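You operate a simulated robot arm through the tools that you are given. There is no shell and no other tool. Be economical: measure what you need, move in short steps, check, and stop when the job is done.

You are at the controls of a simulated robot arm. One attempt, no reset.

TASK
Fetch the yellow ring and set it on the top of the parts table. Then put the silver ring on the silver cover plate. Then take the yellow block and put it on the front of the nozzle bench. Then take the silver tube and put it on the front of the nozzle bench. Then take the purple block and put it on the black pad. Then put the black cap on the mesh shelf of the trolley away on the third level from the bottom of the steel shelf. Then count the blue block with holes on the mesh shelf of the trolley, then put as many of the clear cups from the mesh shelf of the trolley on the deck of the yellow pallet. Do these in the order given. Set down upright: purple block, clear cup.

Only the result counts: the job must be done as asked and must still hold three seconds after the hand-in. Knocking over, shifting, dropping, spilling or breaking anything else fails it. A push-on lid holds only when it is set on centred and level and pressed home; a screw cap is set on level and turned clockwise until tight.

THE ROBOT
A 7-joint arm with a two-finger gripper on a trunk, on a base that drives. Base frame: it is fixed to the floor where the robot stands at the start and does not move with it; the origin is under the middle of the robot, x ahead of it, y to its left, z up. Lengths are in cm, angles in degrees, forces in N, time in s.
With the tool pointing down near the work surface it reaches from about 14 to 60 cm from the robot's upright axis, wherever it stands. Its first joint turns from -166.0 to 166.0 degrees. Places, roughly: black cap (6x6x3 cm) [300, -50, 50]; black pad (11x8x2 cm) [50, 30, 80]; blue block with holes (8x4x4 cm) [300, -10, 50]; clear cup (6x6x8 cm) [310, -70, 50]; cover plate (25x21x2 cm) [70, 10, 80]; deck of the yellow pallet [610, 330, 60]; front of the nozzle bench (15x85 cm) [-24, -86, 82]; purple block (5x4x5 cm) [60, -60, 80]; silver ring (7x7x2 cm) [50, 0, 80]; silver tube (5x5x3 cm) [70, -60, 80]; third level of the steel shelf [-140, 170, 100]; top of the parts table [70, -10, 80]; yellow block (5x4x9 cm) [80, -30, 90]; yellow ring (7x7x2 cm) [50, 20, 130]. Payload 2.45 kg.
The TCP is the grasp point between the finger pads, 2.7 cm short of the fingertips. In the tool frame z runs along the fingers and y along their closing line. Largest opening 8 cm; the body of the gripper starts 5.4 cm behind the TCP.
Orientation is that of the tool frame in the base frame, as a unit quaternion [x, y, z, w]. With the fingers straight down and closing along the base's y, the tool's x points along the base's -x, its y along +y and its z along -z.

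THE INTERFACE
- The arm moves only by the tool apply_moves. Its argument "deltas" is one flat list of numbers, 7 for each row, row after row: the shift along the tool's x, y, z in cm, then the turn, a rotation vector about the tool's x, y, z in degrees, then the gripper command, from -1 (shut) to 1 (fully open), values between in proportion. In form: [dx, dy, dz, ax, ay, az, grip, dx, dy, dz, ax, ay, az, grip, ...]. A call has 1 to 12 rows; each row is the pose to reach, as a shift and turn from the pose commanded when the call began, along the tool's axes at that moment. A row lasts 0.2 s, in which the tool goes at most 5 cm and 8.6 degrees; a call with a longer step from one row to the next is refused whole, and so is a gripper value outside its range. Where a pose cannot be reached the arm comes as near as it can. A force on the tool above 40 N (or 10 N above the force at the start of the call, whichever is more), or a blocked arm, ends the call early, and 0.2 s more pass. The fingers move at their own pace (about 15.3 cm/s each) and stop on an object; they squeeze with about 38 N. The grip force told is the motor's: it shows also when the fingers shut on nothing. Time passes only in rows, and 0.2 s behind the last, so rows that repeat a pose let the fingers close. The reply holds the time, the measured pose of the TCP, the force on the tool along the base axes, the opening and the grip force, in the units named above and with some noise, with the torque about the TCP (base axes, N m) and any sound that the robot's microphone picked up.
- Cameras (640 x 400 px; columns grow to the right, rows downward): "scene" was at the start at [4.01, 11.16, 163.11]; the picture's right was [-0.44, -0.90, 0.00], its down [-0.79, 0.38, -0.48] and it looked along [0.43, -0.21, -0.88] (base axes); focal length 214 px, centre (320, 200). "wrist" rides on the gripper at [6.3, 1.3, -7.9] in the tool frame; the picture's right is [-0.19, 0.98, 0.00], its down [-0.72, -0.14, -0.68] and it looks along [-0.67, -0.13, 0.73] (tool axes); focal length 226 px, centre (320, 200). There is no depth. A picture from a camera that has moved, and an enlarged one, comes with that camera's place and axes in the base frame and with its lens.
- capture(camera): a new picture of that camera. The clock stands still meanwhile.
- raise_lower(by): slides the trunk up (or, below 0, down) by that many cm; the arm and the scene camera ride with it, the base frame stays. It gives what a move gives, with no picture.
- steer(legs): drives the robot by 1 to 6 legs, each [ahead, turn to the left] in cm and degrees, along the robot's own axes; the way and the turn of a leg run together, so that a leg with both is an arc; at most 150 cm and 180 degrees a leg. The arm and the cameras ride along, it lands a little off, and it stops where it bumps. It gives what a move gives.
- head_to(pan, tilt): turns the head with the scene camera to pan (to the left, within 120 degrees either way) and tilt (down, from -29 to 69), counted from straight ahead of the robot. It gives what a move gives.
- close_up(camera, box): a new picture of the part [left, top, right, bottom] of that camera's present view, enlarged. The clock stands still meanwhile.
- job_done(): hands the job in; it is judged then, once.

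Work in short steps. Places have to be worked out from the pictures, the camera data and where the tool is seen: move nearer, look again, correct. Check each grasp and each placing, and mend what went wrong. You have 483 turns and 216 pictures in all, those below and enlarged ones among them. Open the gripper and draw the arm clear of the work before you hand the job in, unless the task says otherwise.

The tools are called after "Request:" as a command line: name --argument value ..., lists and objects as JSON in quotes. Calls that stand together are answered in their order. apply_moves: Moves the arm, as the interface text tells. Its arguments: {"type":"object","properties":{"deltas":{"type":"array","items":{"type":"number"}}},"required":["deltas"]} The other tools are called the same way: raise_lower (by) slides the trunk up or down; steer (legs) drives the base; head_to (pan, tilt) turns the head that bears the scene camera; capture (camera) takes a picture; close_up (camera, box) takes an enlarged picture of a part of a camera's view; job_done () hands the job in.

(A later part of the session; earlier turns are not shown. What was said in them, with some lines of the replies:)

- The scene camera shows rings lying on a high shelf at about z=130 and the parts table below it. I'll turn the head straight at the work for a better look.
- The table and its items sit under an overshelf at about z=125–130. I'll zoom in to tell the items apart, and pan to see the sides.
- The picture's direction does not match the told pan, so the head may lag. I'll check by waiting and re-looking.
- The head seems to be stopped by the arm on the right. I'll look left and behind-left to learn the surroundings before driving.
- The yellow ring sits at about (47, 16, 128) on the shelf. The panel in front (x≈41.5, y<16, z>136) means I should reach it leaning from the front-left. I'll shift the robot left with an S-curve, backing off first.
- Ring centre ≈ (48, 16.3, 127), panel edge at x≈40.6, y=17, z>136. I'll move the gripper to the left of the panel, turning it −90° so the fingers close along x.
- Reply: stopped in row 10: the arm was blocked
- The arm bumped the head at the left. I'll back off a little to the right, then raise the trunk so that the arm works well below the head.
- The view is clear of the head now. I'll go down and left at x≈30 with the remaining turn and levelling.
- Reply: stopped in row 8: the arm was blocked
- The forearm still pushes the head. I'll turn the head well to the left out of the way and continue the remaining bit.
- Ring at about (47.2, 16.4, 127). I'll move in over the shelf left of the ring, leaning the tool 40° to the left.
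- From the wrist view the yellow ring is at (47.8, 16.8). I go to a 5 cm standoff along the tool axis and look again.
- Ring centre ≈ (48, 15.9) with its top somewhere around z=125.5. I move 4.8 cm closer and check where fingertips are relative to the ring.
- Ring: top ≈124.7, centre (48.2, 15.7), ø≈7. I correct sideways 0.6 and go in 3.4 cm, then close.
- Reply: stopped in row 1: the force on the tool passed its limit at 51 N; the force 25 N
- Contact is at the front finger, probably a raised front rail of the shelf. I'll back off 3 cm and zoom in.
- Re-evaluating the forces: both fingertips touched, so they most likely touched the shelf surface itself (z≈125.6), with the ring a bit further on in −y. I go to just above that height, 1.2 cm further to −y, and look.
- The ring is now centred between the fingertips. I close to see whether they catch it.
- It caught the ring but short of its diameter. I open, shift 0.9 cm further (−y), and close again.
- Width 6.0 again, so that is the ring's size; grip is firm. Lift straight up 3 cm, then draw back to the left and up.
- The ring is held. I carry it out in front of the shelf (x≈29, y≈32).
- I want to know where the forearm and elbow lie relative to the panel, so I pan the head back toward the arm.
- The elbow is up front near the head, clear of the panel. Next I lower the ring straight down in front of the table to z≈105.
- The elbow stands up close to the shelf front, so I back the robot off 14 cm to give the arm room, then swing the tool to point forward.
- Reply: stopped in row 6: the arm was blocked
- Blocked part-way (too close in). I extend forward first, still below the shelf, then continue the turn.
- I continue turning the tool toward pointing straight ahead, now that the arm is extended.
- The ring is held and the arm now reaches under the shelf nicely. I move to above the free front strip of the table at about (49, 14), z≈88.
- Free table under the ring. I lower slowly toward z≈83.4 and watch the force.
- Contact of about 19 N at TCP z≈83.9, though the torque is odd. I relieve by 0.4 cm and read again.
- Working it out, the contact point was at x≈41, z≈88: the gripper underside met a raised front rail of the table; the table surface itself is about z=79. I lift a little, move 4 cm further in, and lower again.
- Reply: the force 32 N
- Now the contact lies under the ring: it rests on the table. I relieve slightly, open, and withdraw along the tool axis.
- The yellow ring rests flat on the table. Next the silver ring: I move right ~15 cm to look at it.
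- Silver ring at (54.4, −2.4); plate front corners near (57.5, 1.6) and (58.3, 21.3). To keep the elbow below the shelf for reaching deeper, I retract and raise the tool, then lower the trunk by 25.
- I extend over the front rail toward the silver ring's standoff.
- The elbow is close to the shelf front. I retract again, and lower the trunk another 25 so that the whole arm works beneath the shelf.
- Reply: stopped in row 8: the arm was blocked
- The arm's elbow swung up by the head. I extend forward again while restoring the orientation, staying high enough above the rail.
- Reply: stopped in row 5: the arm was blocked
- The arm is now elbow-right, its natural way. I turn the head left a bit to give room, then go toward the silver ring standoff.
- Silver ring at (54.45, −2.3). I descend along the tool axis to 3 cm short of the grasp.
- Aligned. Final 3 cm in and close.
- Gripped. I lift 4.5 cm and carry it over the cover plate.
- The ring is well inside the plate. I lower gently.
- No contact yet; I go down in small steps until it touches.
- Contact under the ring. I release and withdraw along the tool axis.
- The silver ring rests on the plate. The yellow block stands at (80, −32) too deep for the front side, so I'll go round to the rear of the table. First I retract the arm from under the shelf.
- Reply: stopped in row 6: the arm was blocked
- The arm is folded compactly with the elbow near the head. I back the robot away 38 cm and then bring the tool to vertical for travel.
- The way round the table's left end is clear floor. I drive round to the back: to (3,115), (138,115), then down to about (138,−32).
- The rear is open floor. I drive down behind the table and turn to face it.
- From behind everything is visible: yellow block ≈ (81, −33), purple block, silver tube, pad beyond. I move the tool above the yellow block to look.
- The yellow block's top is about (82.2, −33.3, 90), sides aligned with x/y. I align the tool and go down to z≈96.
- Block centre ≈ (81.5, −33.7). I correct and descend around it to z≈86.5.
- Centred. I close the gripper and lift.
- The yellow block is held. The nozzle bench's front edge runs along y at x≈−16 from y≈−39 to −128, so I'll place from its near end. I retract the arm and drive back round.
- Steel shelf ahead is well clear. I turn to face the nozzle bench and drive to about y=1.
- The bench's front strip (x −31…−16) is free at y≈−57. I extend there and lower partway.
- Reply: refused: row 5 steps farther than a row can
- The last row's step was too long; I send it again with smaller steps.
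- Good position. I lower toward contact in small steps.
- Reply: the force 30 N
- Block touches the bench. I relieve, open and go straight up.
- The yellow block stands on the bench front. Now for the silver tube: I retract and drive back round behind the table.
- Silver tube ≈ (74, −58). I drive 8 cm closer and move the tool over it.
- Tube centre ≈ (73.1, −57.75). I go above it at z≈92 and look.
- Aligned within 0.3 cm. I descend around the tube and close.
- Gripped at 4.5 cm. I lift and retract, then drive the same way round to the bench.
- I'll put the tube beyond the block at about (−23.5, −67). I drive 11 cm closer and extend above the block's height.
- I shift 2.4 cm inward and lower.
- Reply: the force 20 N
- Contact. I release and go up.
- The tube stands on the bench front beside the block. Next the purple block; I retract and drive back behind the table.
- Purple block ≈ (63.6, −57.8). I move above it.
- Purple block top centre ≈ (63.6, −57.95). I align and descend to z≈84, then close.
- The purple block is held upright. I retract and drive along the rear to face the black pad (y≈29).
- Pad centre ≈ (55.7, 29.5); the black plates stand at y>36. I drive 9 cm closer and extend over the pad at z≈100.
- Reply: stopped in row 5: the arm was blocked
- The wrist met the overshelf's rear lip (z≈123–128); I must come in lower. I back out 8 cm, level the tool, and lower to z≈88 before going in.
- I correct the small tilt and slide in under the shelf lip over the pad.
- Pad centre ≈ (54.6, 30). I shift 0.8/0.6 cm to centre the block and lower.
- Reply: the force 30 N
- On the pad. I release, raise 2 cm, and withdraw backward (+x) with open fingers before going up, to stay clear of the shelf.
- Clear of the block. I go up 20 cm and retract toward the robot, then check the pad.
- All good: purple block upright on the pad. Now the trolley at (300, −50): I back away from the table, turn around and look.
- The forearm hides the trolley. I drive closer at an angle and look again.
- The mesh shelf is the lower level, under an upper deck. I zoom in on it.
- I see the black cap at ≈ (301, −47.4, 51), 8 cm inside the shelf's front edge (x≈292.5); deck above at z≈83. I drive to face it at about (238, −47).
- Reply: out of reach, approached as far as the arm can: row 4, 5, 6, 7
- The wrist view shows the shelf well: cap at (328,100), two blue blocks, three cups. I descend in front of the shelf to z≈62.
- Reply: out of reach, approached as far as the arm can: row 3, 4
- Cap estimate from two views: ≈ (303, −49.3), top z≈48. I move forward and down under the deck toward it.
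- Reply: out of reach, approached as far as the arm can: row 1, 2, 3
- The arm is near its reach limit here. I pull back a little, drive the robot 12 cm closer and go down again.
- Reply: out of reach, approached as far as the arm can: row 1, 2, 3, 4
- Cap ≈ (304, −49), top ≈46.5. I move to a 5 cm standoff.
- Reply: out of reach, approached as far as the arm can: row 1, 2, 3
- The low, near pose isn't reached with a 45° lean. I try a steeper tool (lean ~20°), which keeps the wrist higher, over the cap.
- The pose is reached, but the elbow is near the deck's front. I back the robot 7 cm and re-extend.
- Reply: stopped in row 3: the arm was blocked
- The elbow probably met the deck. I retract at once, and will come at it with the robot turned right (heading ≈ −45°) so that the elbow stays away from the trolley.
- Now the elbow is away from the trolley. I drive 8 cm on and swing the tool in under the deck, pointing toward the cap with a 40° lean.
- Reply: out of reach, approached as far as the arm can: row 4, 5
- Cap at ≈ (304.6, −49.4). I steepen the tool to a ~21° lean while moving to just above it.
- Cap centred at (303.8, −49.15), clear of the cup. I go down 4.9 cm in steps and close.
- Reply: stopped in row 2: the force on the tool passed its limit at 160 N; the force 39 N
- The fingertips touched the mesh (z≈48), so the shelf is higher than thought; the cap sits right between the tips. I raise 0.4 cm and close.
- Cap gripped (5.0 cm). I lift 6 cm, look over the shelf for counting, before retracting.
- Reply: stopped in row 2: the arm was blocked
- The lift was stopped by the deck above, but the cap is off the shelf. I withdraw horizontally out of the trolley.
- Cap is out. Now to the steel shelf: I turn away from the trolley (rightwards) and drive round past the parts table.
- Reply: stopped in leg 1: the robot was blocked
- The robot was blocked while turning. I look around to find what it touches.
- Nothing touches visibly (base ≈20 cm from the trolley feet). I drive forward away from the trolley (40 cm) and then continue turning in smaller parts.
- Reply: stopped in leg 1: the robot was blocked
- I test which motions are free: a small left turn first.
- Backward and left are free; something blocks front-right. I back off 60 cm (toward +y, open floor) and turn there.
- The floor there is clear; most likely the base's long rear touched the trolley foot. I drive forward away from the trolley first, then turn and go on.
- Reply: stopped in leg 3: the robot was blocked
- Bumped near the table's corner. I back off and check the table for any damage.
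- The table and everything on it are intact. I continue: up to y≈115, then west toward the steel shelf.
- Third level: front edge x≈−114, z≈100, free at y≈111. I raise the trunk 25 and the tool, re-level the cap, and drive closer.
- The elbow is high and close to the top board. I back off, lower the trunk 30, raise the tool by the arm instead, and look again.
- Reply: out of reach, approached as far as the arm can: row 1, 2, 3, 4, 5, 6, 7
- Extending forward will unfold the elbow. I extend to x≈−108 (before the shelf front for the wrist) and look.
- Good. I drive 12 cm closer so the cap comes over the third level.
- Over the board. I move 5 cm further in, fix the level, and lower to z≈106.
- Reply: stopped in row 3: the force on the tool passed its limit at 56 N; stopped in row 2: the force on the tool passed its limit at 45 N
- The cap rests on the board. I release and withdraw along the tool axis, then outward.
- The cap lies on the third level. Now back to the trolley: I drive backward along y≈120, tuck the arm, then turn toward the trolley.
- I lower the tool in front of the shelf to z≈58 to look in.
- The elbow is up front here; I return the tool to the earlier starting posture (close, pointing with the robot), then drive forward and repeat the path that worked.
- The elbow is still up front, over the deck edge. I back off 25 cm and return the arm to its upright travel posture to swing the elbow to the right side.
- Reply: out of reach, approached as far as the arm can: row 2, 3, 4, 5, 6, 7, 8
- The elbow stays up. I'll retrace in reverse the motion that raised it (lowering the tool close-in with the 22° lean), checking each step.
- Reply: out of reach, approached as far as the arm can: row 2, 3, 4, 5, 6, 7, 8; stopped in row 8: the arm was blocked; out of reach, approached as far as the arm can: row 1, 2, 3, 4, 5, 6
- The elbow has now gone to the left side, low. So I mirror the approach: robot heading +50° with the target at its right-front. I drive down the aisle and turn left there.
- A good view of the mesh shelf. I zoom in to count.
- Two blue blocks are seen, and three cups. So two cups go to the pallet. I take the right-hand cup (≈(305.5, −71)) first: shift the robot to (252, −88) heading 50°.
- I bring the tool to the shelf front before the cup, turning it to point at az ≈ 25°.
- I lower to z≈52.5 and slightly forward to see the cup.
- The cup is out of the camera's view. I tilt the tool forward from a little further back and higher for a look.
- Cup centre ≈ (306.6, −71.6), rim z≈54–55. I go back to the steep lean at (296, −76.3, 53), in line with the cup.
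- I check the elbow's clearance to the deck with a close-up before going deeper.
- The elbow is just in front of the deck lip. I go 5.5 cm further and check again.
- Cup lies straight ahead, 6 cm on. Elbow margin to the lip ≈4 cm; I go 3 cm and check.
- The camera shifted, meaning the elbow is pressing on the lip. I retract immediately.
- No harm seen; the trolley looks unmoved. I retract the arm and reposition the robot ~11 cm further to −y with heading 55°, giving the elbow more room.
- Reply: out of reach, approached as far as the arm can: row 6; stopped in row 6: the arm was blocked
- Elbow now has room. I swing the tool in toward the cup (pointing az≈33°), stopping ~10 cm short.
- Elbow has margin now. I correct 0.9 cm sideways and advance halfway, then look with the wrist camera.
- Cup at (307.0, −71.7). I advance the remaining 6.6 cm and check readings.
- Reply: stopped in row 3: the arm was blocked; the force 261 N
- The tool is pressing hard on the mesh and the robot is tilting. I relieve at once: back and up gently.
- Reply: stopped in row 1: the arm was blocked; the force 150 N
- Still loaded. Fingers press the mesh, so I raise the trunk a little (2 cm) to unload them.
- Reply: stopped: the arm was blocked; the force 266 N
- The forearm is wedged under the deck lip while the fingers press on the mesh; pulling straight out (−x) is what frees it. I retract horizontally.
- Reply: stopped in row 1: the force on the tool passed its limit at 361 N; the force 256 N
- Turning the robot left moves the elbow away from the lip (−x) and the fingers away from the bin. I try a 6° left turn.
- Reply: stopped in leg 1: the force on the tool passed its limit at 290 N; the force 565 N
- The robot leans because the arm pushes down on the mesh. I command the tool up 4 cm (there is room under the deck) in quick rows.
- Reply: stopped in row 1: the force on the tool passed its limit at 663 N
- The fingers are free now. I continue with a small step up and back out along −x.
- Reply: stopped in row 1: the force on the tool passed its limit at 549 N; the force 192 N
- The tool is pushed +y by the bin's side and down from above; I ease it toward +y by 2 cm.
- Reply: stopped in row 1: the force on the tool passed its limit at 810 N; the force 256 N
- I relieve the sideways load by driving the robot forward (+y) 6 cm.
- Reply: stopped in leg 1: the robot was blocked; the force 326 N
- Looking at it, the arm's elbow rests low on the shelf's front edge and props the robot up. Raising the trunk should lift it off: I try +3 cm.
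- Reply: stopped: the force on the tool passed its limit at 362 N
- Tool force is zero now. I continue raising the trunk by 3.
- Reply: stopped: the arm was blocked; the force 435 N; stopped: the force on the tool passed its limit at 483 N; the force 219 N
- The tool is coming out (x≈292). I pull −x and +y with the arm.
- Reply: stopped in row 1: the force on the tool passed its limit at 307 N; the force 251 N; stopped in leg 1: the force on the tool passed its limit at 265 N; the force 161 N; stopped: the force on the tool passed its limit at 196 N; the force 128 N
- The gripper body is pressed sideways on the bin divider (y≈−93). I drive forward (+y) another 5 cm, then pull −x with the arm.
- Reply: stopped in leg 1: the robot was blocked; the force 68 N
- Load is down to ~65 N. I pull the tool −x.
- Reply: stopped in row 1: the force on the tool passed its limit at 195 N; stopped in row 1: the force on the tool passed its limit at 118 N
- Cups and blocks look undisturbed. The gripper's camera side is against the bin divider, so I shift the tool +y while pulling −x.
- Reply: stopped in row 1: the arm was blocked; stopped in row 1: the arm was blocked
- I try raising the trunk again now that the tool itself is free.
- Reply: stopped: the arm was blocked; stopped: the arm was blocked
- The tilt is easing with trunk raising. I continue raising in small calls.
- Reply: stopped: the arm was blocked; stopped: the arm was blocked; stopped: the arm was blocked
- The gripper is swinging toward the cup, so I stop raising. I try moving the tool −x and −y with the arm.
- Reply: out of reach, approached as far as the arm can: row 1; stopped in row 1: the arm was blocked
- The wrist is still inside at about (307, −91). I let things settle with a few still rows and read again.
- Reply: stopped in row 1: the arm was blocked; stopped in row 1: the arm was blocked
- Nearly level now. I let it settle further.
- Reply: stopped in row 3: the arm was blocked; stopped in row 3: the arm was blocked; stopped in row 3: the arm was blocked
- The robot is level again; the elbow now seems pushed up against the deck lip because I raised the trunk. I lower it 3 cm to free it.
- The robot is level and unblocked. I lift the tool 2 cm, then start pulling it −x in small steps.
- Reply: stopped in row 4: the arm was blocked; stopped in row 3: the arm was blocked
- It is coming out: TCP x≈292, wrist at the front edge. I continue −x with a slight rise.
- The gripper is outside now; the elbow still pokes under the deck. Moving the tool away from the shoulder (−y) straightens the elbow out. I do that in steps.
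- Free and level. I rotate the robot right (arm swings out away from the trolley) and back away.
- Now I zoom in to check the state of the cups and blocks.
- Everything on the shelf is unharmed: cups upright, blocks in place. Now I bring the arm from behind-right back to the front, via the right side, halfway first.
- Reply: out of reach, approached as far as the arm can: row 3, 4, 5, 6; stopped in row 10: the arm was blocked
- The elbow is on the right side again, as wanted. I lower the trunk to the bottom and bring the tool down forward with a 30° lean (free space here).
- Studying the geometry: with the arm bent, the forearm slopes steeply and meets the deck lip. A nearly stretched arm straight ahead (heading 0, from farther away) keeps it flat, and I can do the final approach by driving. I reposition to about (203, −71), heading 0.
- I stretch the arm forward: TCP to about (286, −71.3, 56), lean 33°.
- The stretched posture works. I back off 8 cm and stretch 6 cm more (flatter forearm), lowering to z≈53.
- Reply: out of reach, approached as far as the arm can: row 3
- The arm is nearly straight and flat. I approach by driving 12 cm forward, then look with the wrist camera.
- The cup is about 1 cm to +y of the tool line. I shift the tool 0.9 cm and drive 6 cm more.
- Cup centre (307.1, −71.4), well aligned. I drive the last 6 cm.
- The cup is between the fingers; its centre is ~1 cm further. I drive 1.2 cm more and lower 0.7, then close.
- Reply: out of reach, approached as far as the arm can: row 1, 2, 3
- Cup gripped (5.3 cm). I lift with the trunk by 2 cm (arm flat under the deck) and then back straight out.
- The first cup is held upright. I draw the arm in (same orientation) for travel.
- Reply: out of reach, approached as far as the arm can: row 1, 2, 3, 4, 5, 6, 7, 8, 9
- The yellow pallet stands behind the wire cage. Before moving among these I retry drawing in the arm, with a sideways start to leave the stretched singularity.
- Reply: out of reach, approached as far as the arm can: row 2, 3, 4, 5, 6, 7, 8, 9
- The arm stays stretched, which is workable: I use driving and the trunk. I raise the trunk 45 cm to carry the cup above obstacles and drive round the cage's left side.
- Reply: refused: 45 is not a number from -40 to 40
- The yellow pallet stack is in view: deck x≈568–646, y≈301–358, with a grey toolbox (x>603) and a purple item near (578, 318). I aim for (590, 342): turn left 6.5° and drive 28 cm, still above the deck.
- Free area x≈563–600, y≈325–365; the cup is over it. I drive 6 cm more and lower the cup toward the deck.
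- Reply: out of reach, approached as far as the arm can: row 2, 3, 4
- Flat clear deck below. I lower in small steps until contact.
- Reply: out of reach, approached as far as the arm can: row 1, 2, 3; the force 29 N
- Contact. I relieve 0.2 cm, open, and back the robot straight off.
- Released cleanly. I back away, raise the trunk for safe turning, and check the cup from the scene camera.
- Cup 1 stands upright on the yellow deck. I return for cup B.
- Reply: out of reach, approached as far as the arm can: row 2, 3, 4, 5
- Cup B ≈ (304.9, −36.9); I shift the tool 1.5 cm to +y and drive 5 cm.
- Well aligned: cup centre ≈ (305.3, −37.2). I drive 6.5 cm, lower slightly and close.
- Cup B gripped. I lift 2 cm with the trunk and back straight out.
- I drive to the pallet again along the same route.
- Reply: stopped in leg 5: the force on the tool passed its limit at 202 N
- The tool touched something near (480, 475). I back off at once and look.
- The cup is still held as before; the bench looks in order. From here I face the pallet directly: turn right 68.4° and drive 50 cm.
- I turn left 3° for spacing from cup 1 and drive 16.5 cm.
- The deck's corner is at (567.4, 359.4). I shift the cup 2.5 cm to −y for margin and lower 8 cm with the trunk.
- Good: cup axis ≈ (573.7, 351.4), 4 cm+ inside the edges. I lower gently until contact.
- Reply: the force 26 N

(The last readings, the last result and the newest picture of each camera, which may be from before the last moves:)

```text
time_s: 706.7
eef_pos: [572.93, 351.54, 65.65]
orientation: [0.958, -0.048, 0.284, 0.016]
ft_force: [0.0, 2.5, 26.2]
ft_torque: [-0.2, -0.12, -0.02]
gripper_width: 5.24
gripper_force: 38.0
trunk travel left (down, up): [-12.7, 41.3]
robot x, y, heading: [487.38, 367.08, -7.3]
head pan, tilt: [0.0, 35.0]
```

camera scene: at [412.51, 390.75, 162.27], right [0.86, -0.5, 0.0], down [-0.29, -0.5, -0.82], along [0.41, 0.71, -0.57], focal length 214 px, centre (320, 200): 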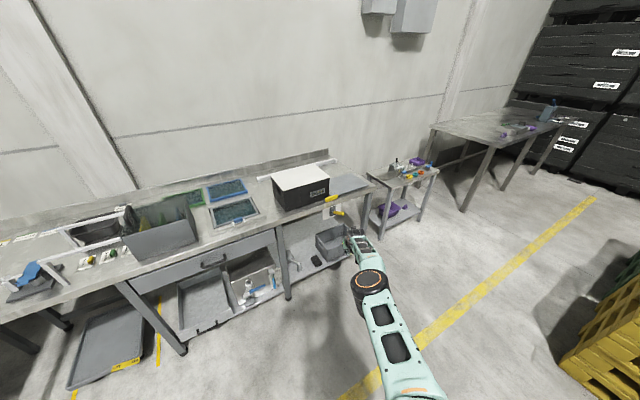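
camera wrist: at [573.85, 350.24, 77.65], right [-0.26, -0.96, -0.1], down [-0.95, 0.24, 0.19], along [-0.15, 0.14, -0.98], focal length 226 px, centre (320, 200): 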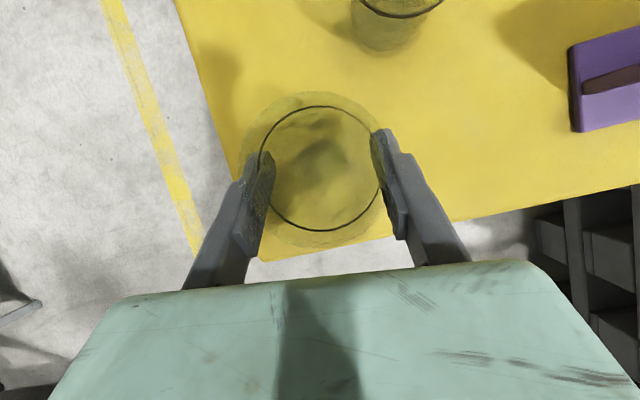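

Contact. I relieve 0.2 cm, open, and back straight off.

Request:
raise_lower --by 0.3

Request:
apply_moves --deltas '[0, 0, 0, 0, 0, 0, 0.1, 0, 0, 0, 0, 0, 0, 0.6, 0, 0, 0, 0, 0, 0, 1, 0, 0, 0, 0, 0, 0, 1]'

Request:
steer --legs '[[-14, 0]]'

Request:
raise_lower --by 30

Request:
steer --legs '[[-50, 0]]'

Request:
close_up --camera "scene" --box '[240, 130, 440, 260]'

```text
time_s: 707.2
eef_pos: [572.83, 351.52, 65.56]
orientation: [0.958, -0.048, 0.282, 0.017]
ft_force: [4.6, 1.7, 19.6]
ft_torque: [-0.25, -0.45, 0.08]
gripper_width: 5.23
gripper_force: 37.7
trunk travel left (down, up): [-13.0, 41.0]
robot x, y, heading: [486.83, 366.87, -7.3]
head pan, tilt: [0.0, 35.0]
```

```text
time_s: 708.2
eef_pos: [572.87, 351.56, 65.51]
orientation: [0.959, -0.048, 0.28, 0.016]
ft_force: [0.0, 0.0, -0.1]
ft_torque: [0.01, 0.04, 0.0]
gripper_width: 7.99
gripper_force: 0.0
trunk travel left (down, up): [-13.0, 41.0]
robot x, y, heading: [487.04, 366.78, -7.2]
head pan, tilt: [0.0, 35.0]
```

```text
time_s: 709.5
eef_pos: [559.11, 353.0, 65.45]
orientation: [0.958, -0.049, 0.281, 0.016]
ft_force: [-0.8, 1.0, 1.0]
ft_torque: [0.01, 0.02, -0.01]
gripper_width: 8.0
gripper_force: 0.0
trunk travel left (down, up): [-13.0, 41.0]
robot x, y, heading: [473.14, 368.95, -7.2]
head pan, tilt: [0.0, 35.0]
```

```text
time_s: 712.5
eef_pos: [559.0, 353.04, 95.47]
orientation: [0.959, -0.049, 0.28, 0.016]
ft_force: [-0.9, -0.4, -0.3]
ft_torque: [0.01, 0.0, 0.01]
gripper_width: 8.02
gripper_force: 0.1
trunk travel left (down, up): [-43.0, 11.0]
robot x, y, heading: [473.11, 368.24, -7.3]
head pan, tilt: [0.0, 35.0]
```

```text
time_s: 715.5
eef_pos: [508.9, 358.96, 95.43]
orientation: [0.958, -0.053, 0.281, 0.018]
ft_force: [0.2, 0.2, 0.0]
ft_torque: [0.0, 0.02, -0.02]
gripper_width: 8.01
gripper_force: 0.1
trunk travel left (down, up): [-43.0, 11.0]
robot x, y, heading: [422.8, 375.66, -7.7]
head pan, tilt: [0.0, 35.0]
```

```text
3.08 times, centred on (340, 195) of scene
camera zoom: at [431.84, 388.18, 182.17], right [-0.14, -0.99, 0.0], down [-0.57, 0.08, -0.82], along [0.81, -0.11, -0.57], focal length 660 px, centre (258, 215)
```

zoom: 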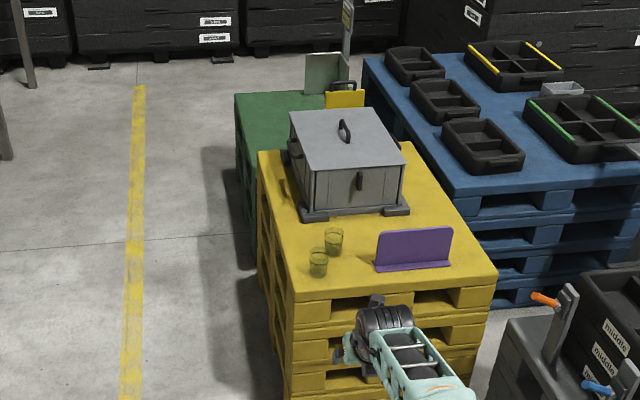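

Both cups stand upright on the yellow pallet deck, the gripper is open and clear. I hand the job in.

Request:
job_done

```text
The job is handed in.
```

I handed the job in with all seven tasks carried out in order, but there were several bumps along the way and I don't know whether the judge will count them.

- **Yellow ring:** it lies flat on the top of the parts table.
- **Silver ring:** it rests on the silver cover plate.
- **Yellow block and silver tube:** both stand on the front of the nozzle bench.
- **Purple block:** it stands upright on the black pad.
- **Black cap:** it is on the third level of the steel shelf.
- **Clear cups:** I counted two blue blocks with holes, so two cups now stand upright on the deck of the yellow pallet. I did not get a full view of the back of the mesh shelf, so a block hidden there would have been missed.

Contacts that could count against it:

- **Trolley:** the arm wedged under the trolley's upper deck, with up to about 800 N on the tool, and the robot tilted until I freed it. Later pictures showed the cups and blocks in place and the trolley where it had been.
- **Wall bench:** the tool hit something by the wall near the pallet, most likely the bench edge, with about 200 N while carrying the second cup. The cup stayed in the grip and the bench looked in order, but I had no earlier picture to compare it with.
- **Smaller bumps:** the base bumped something near the rear corner of the parts table and probably a trolley foot, and the wrist touched the table's overshelf. I saw nothing moved afterwards.
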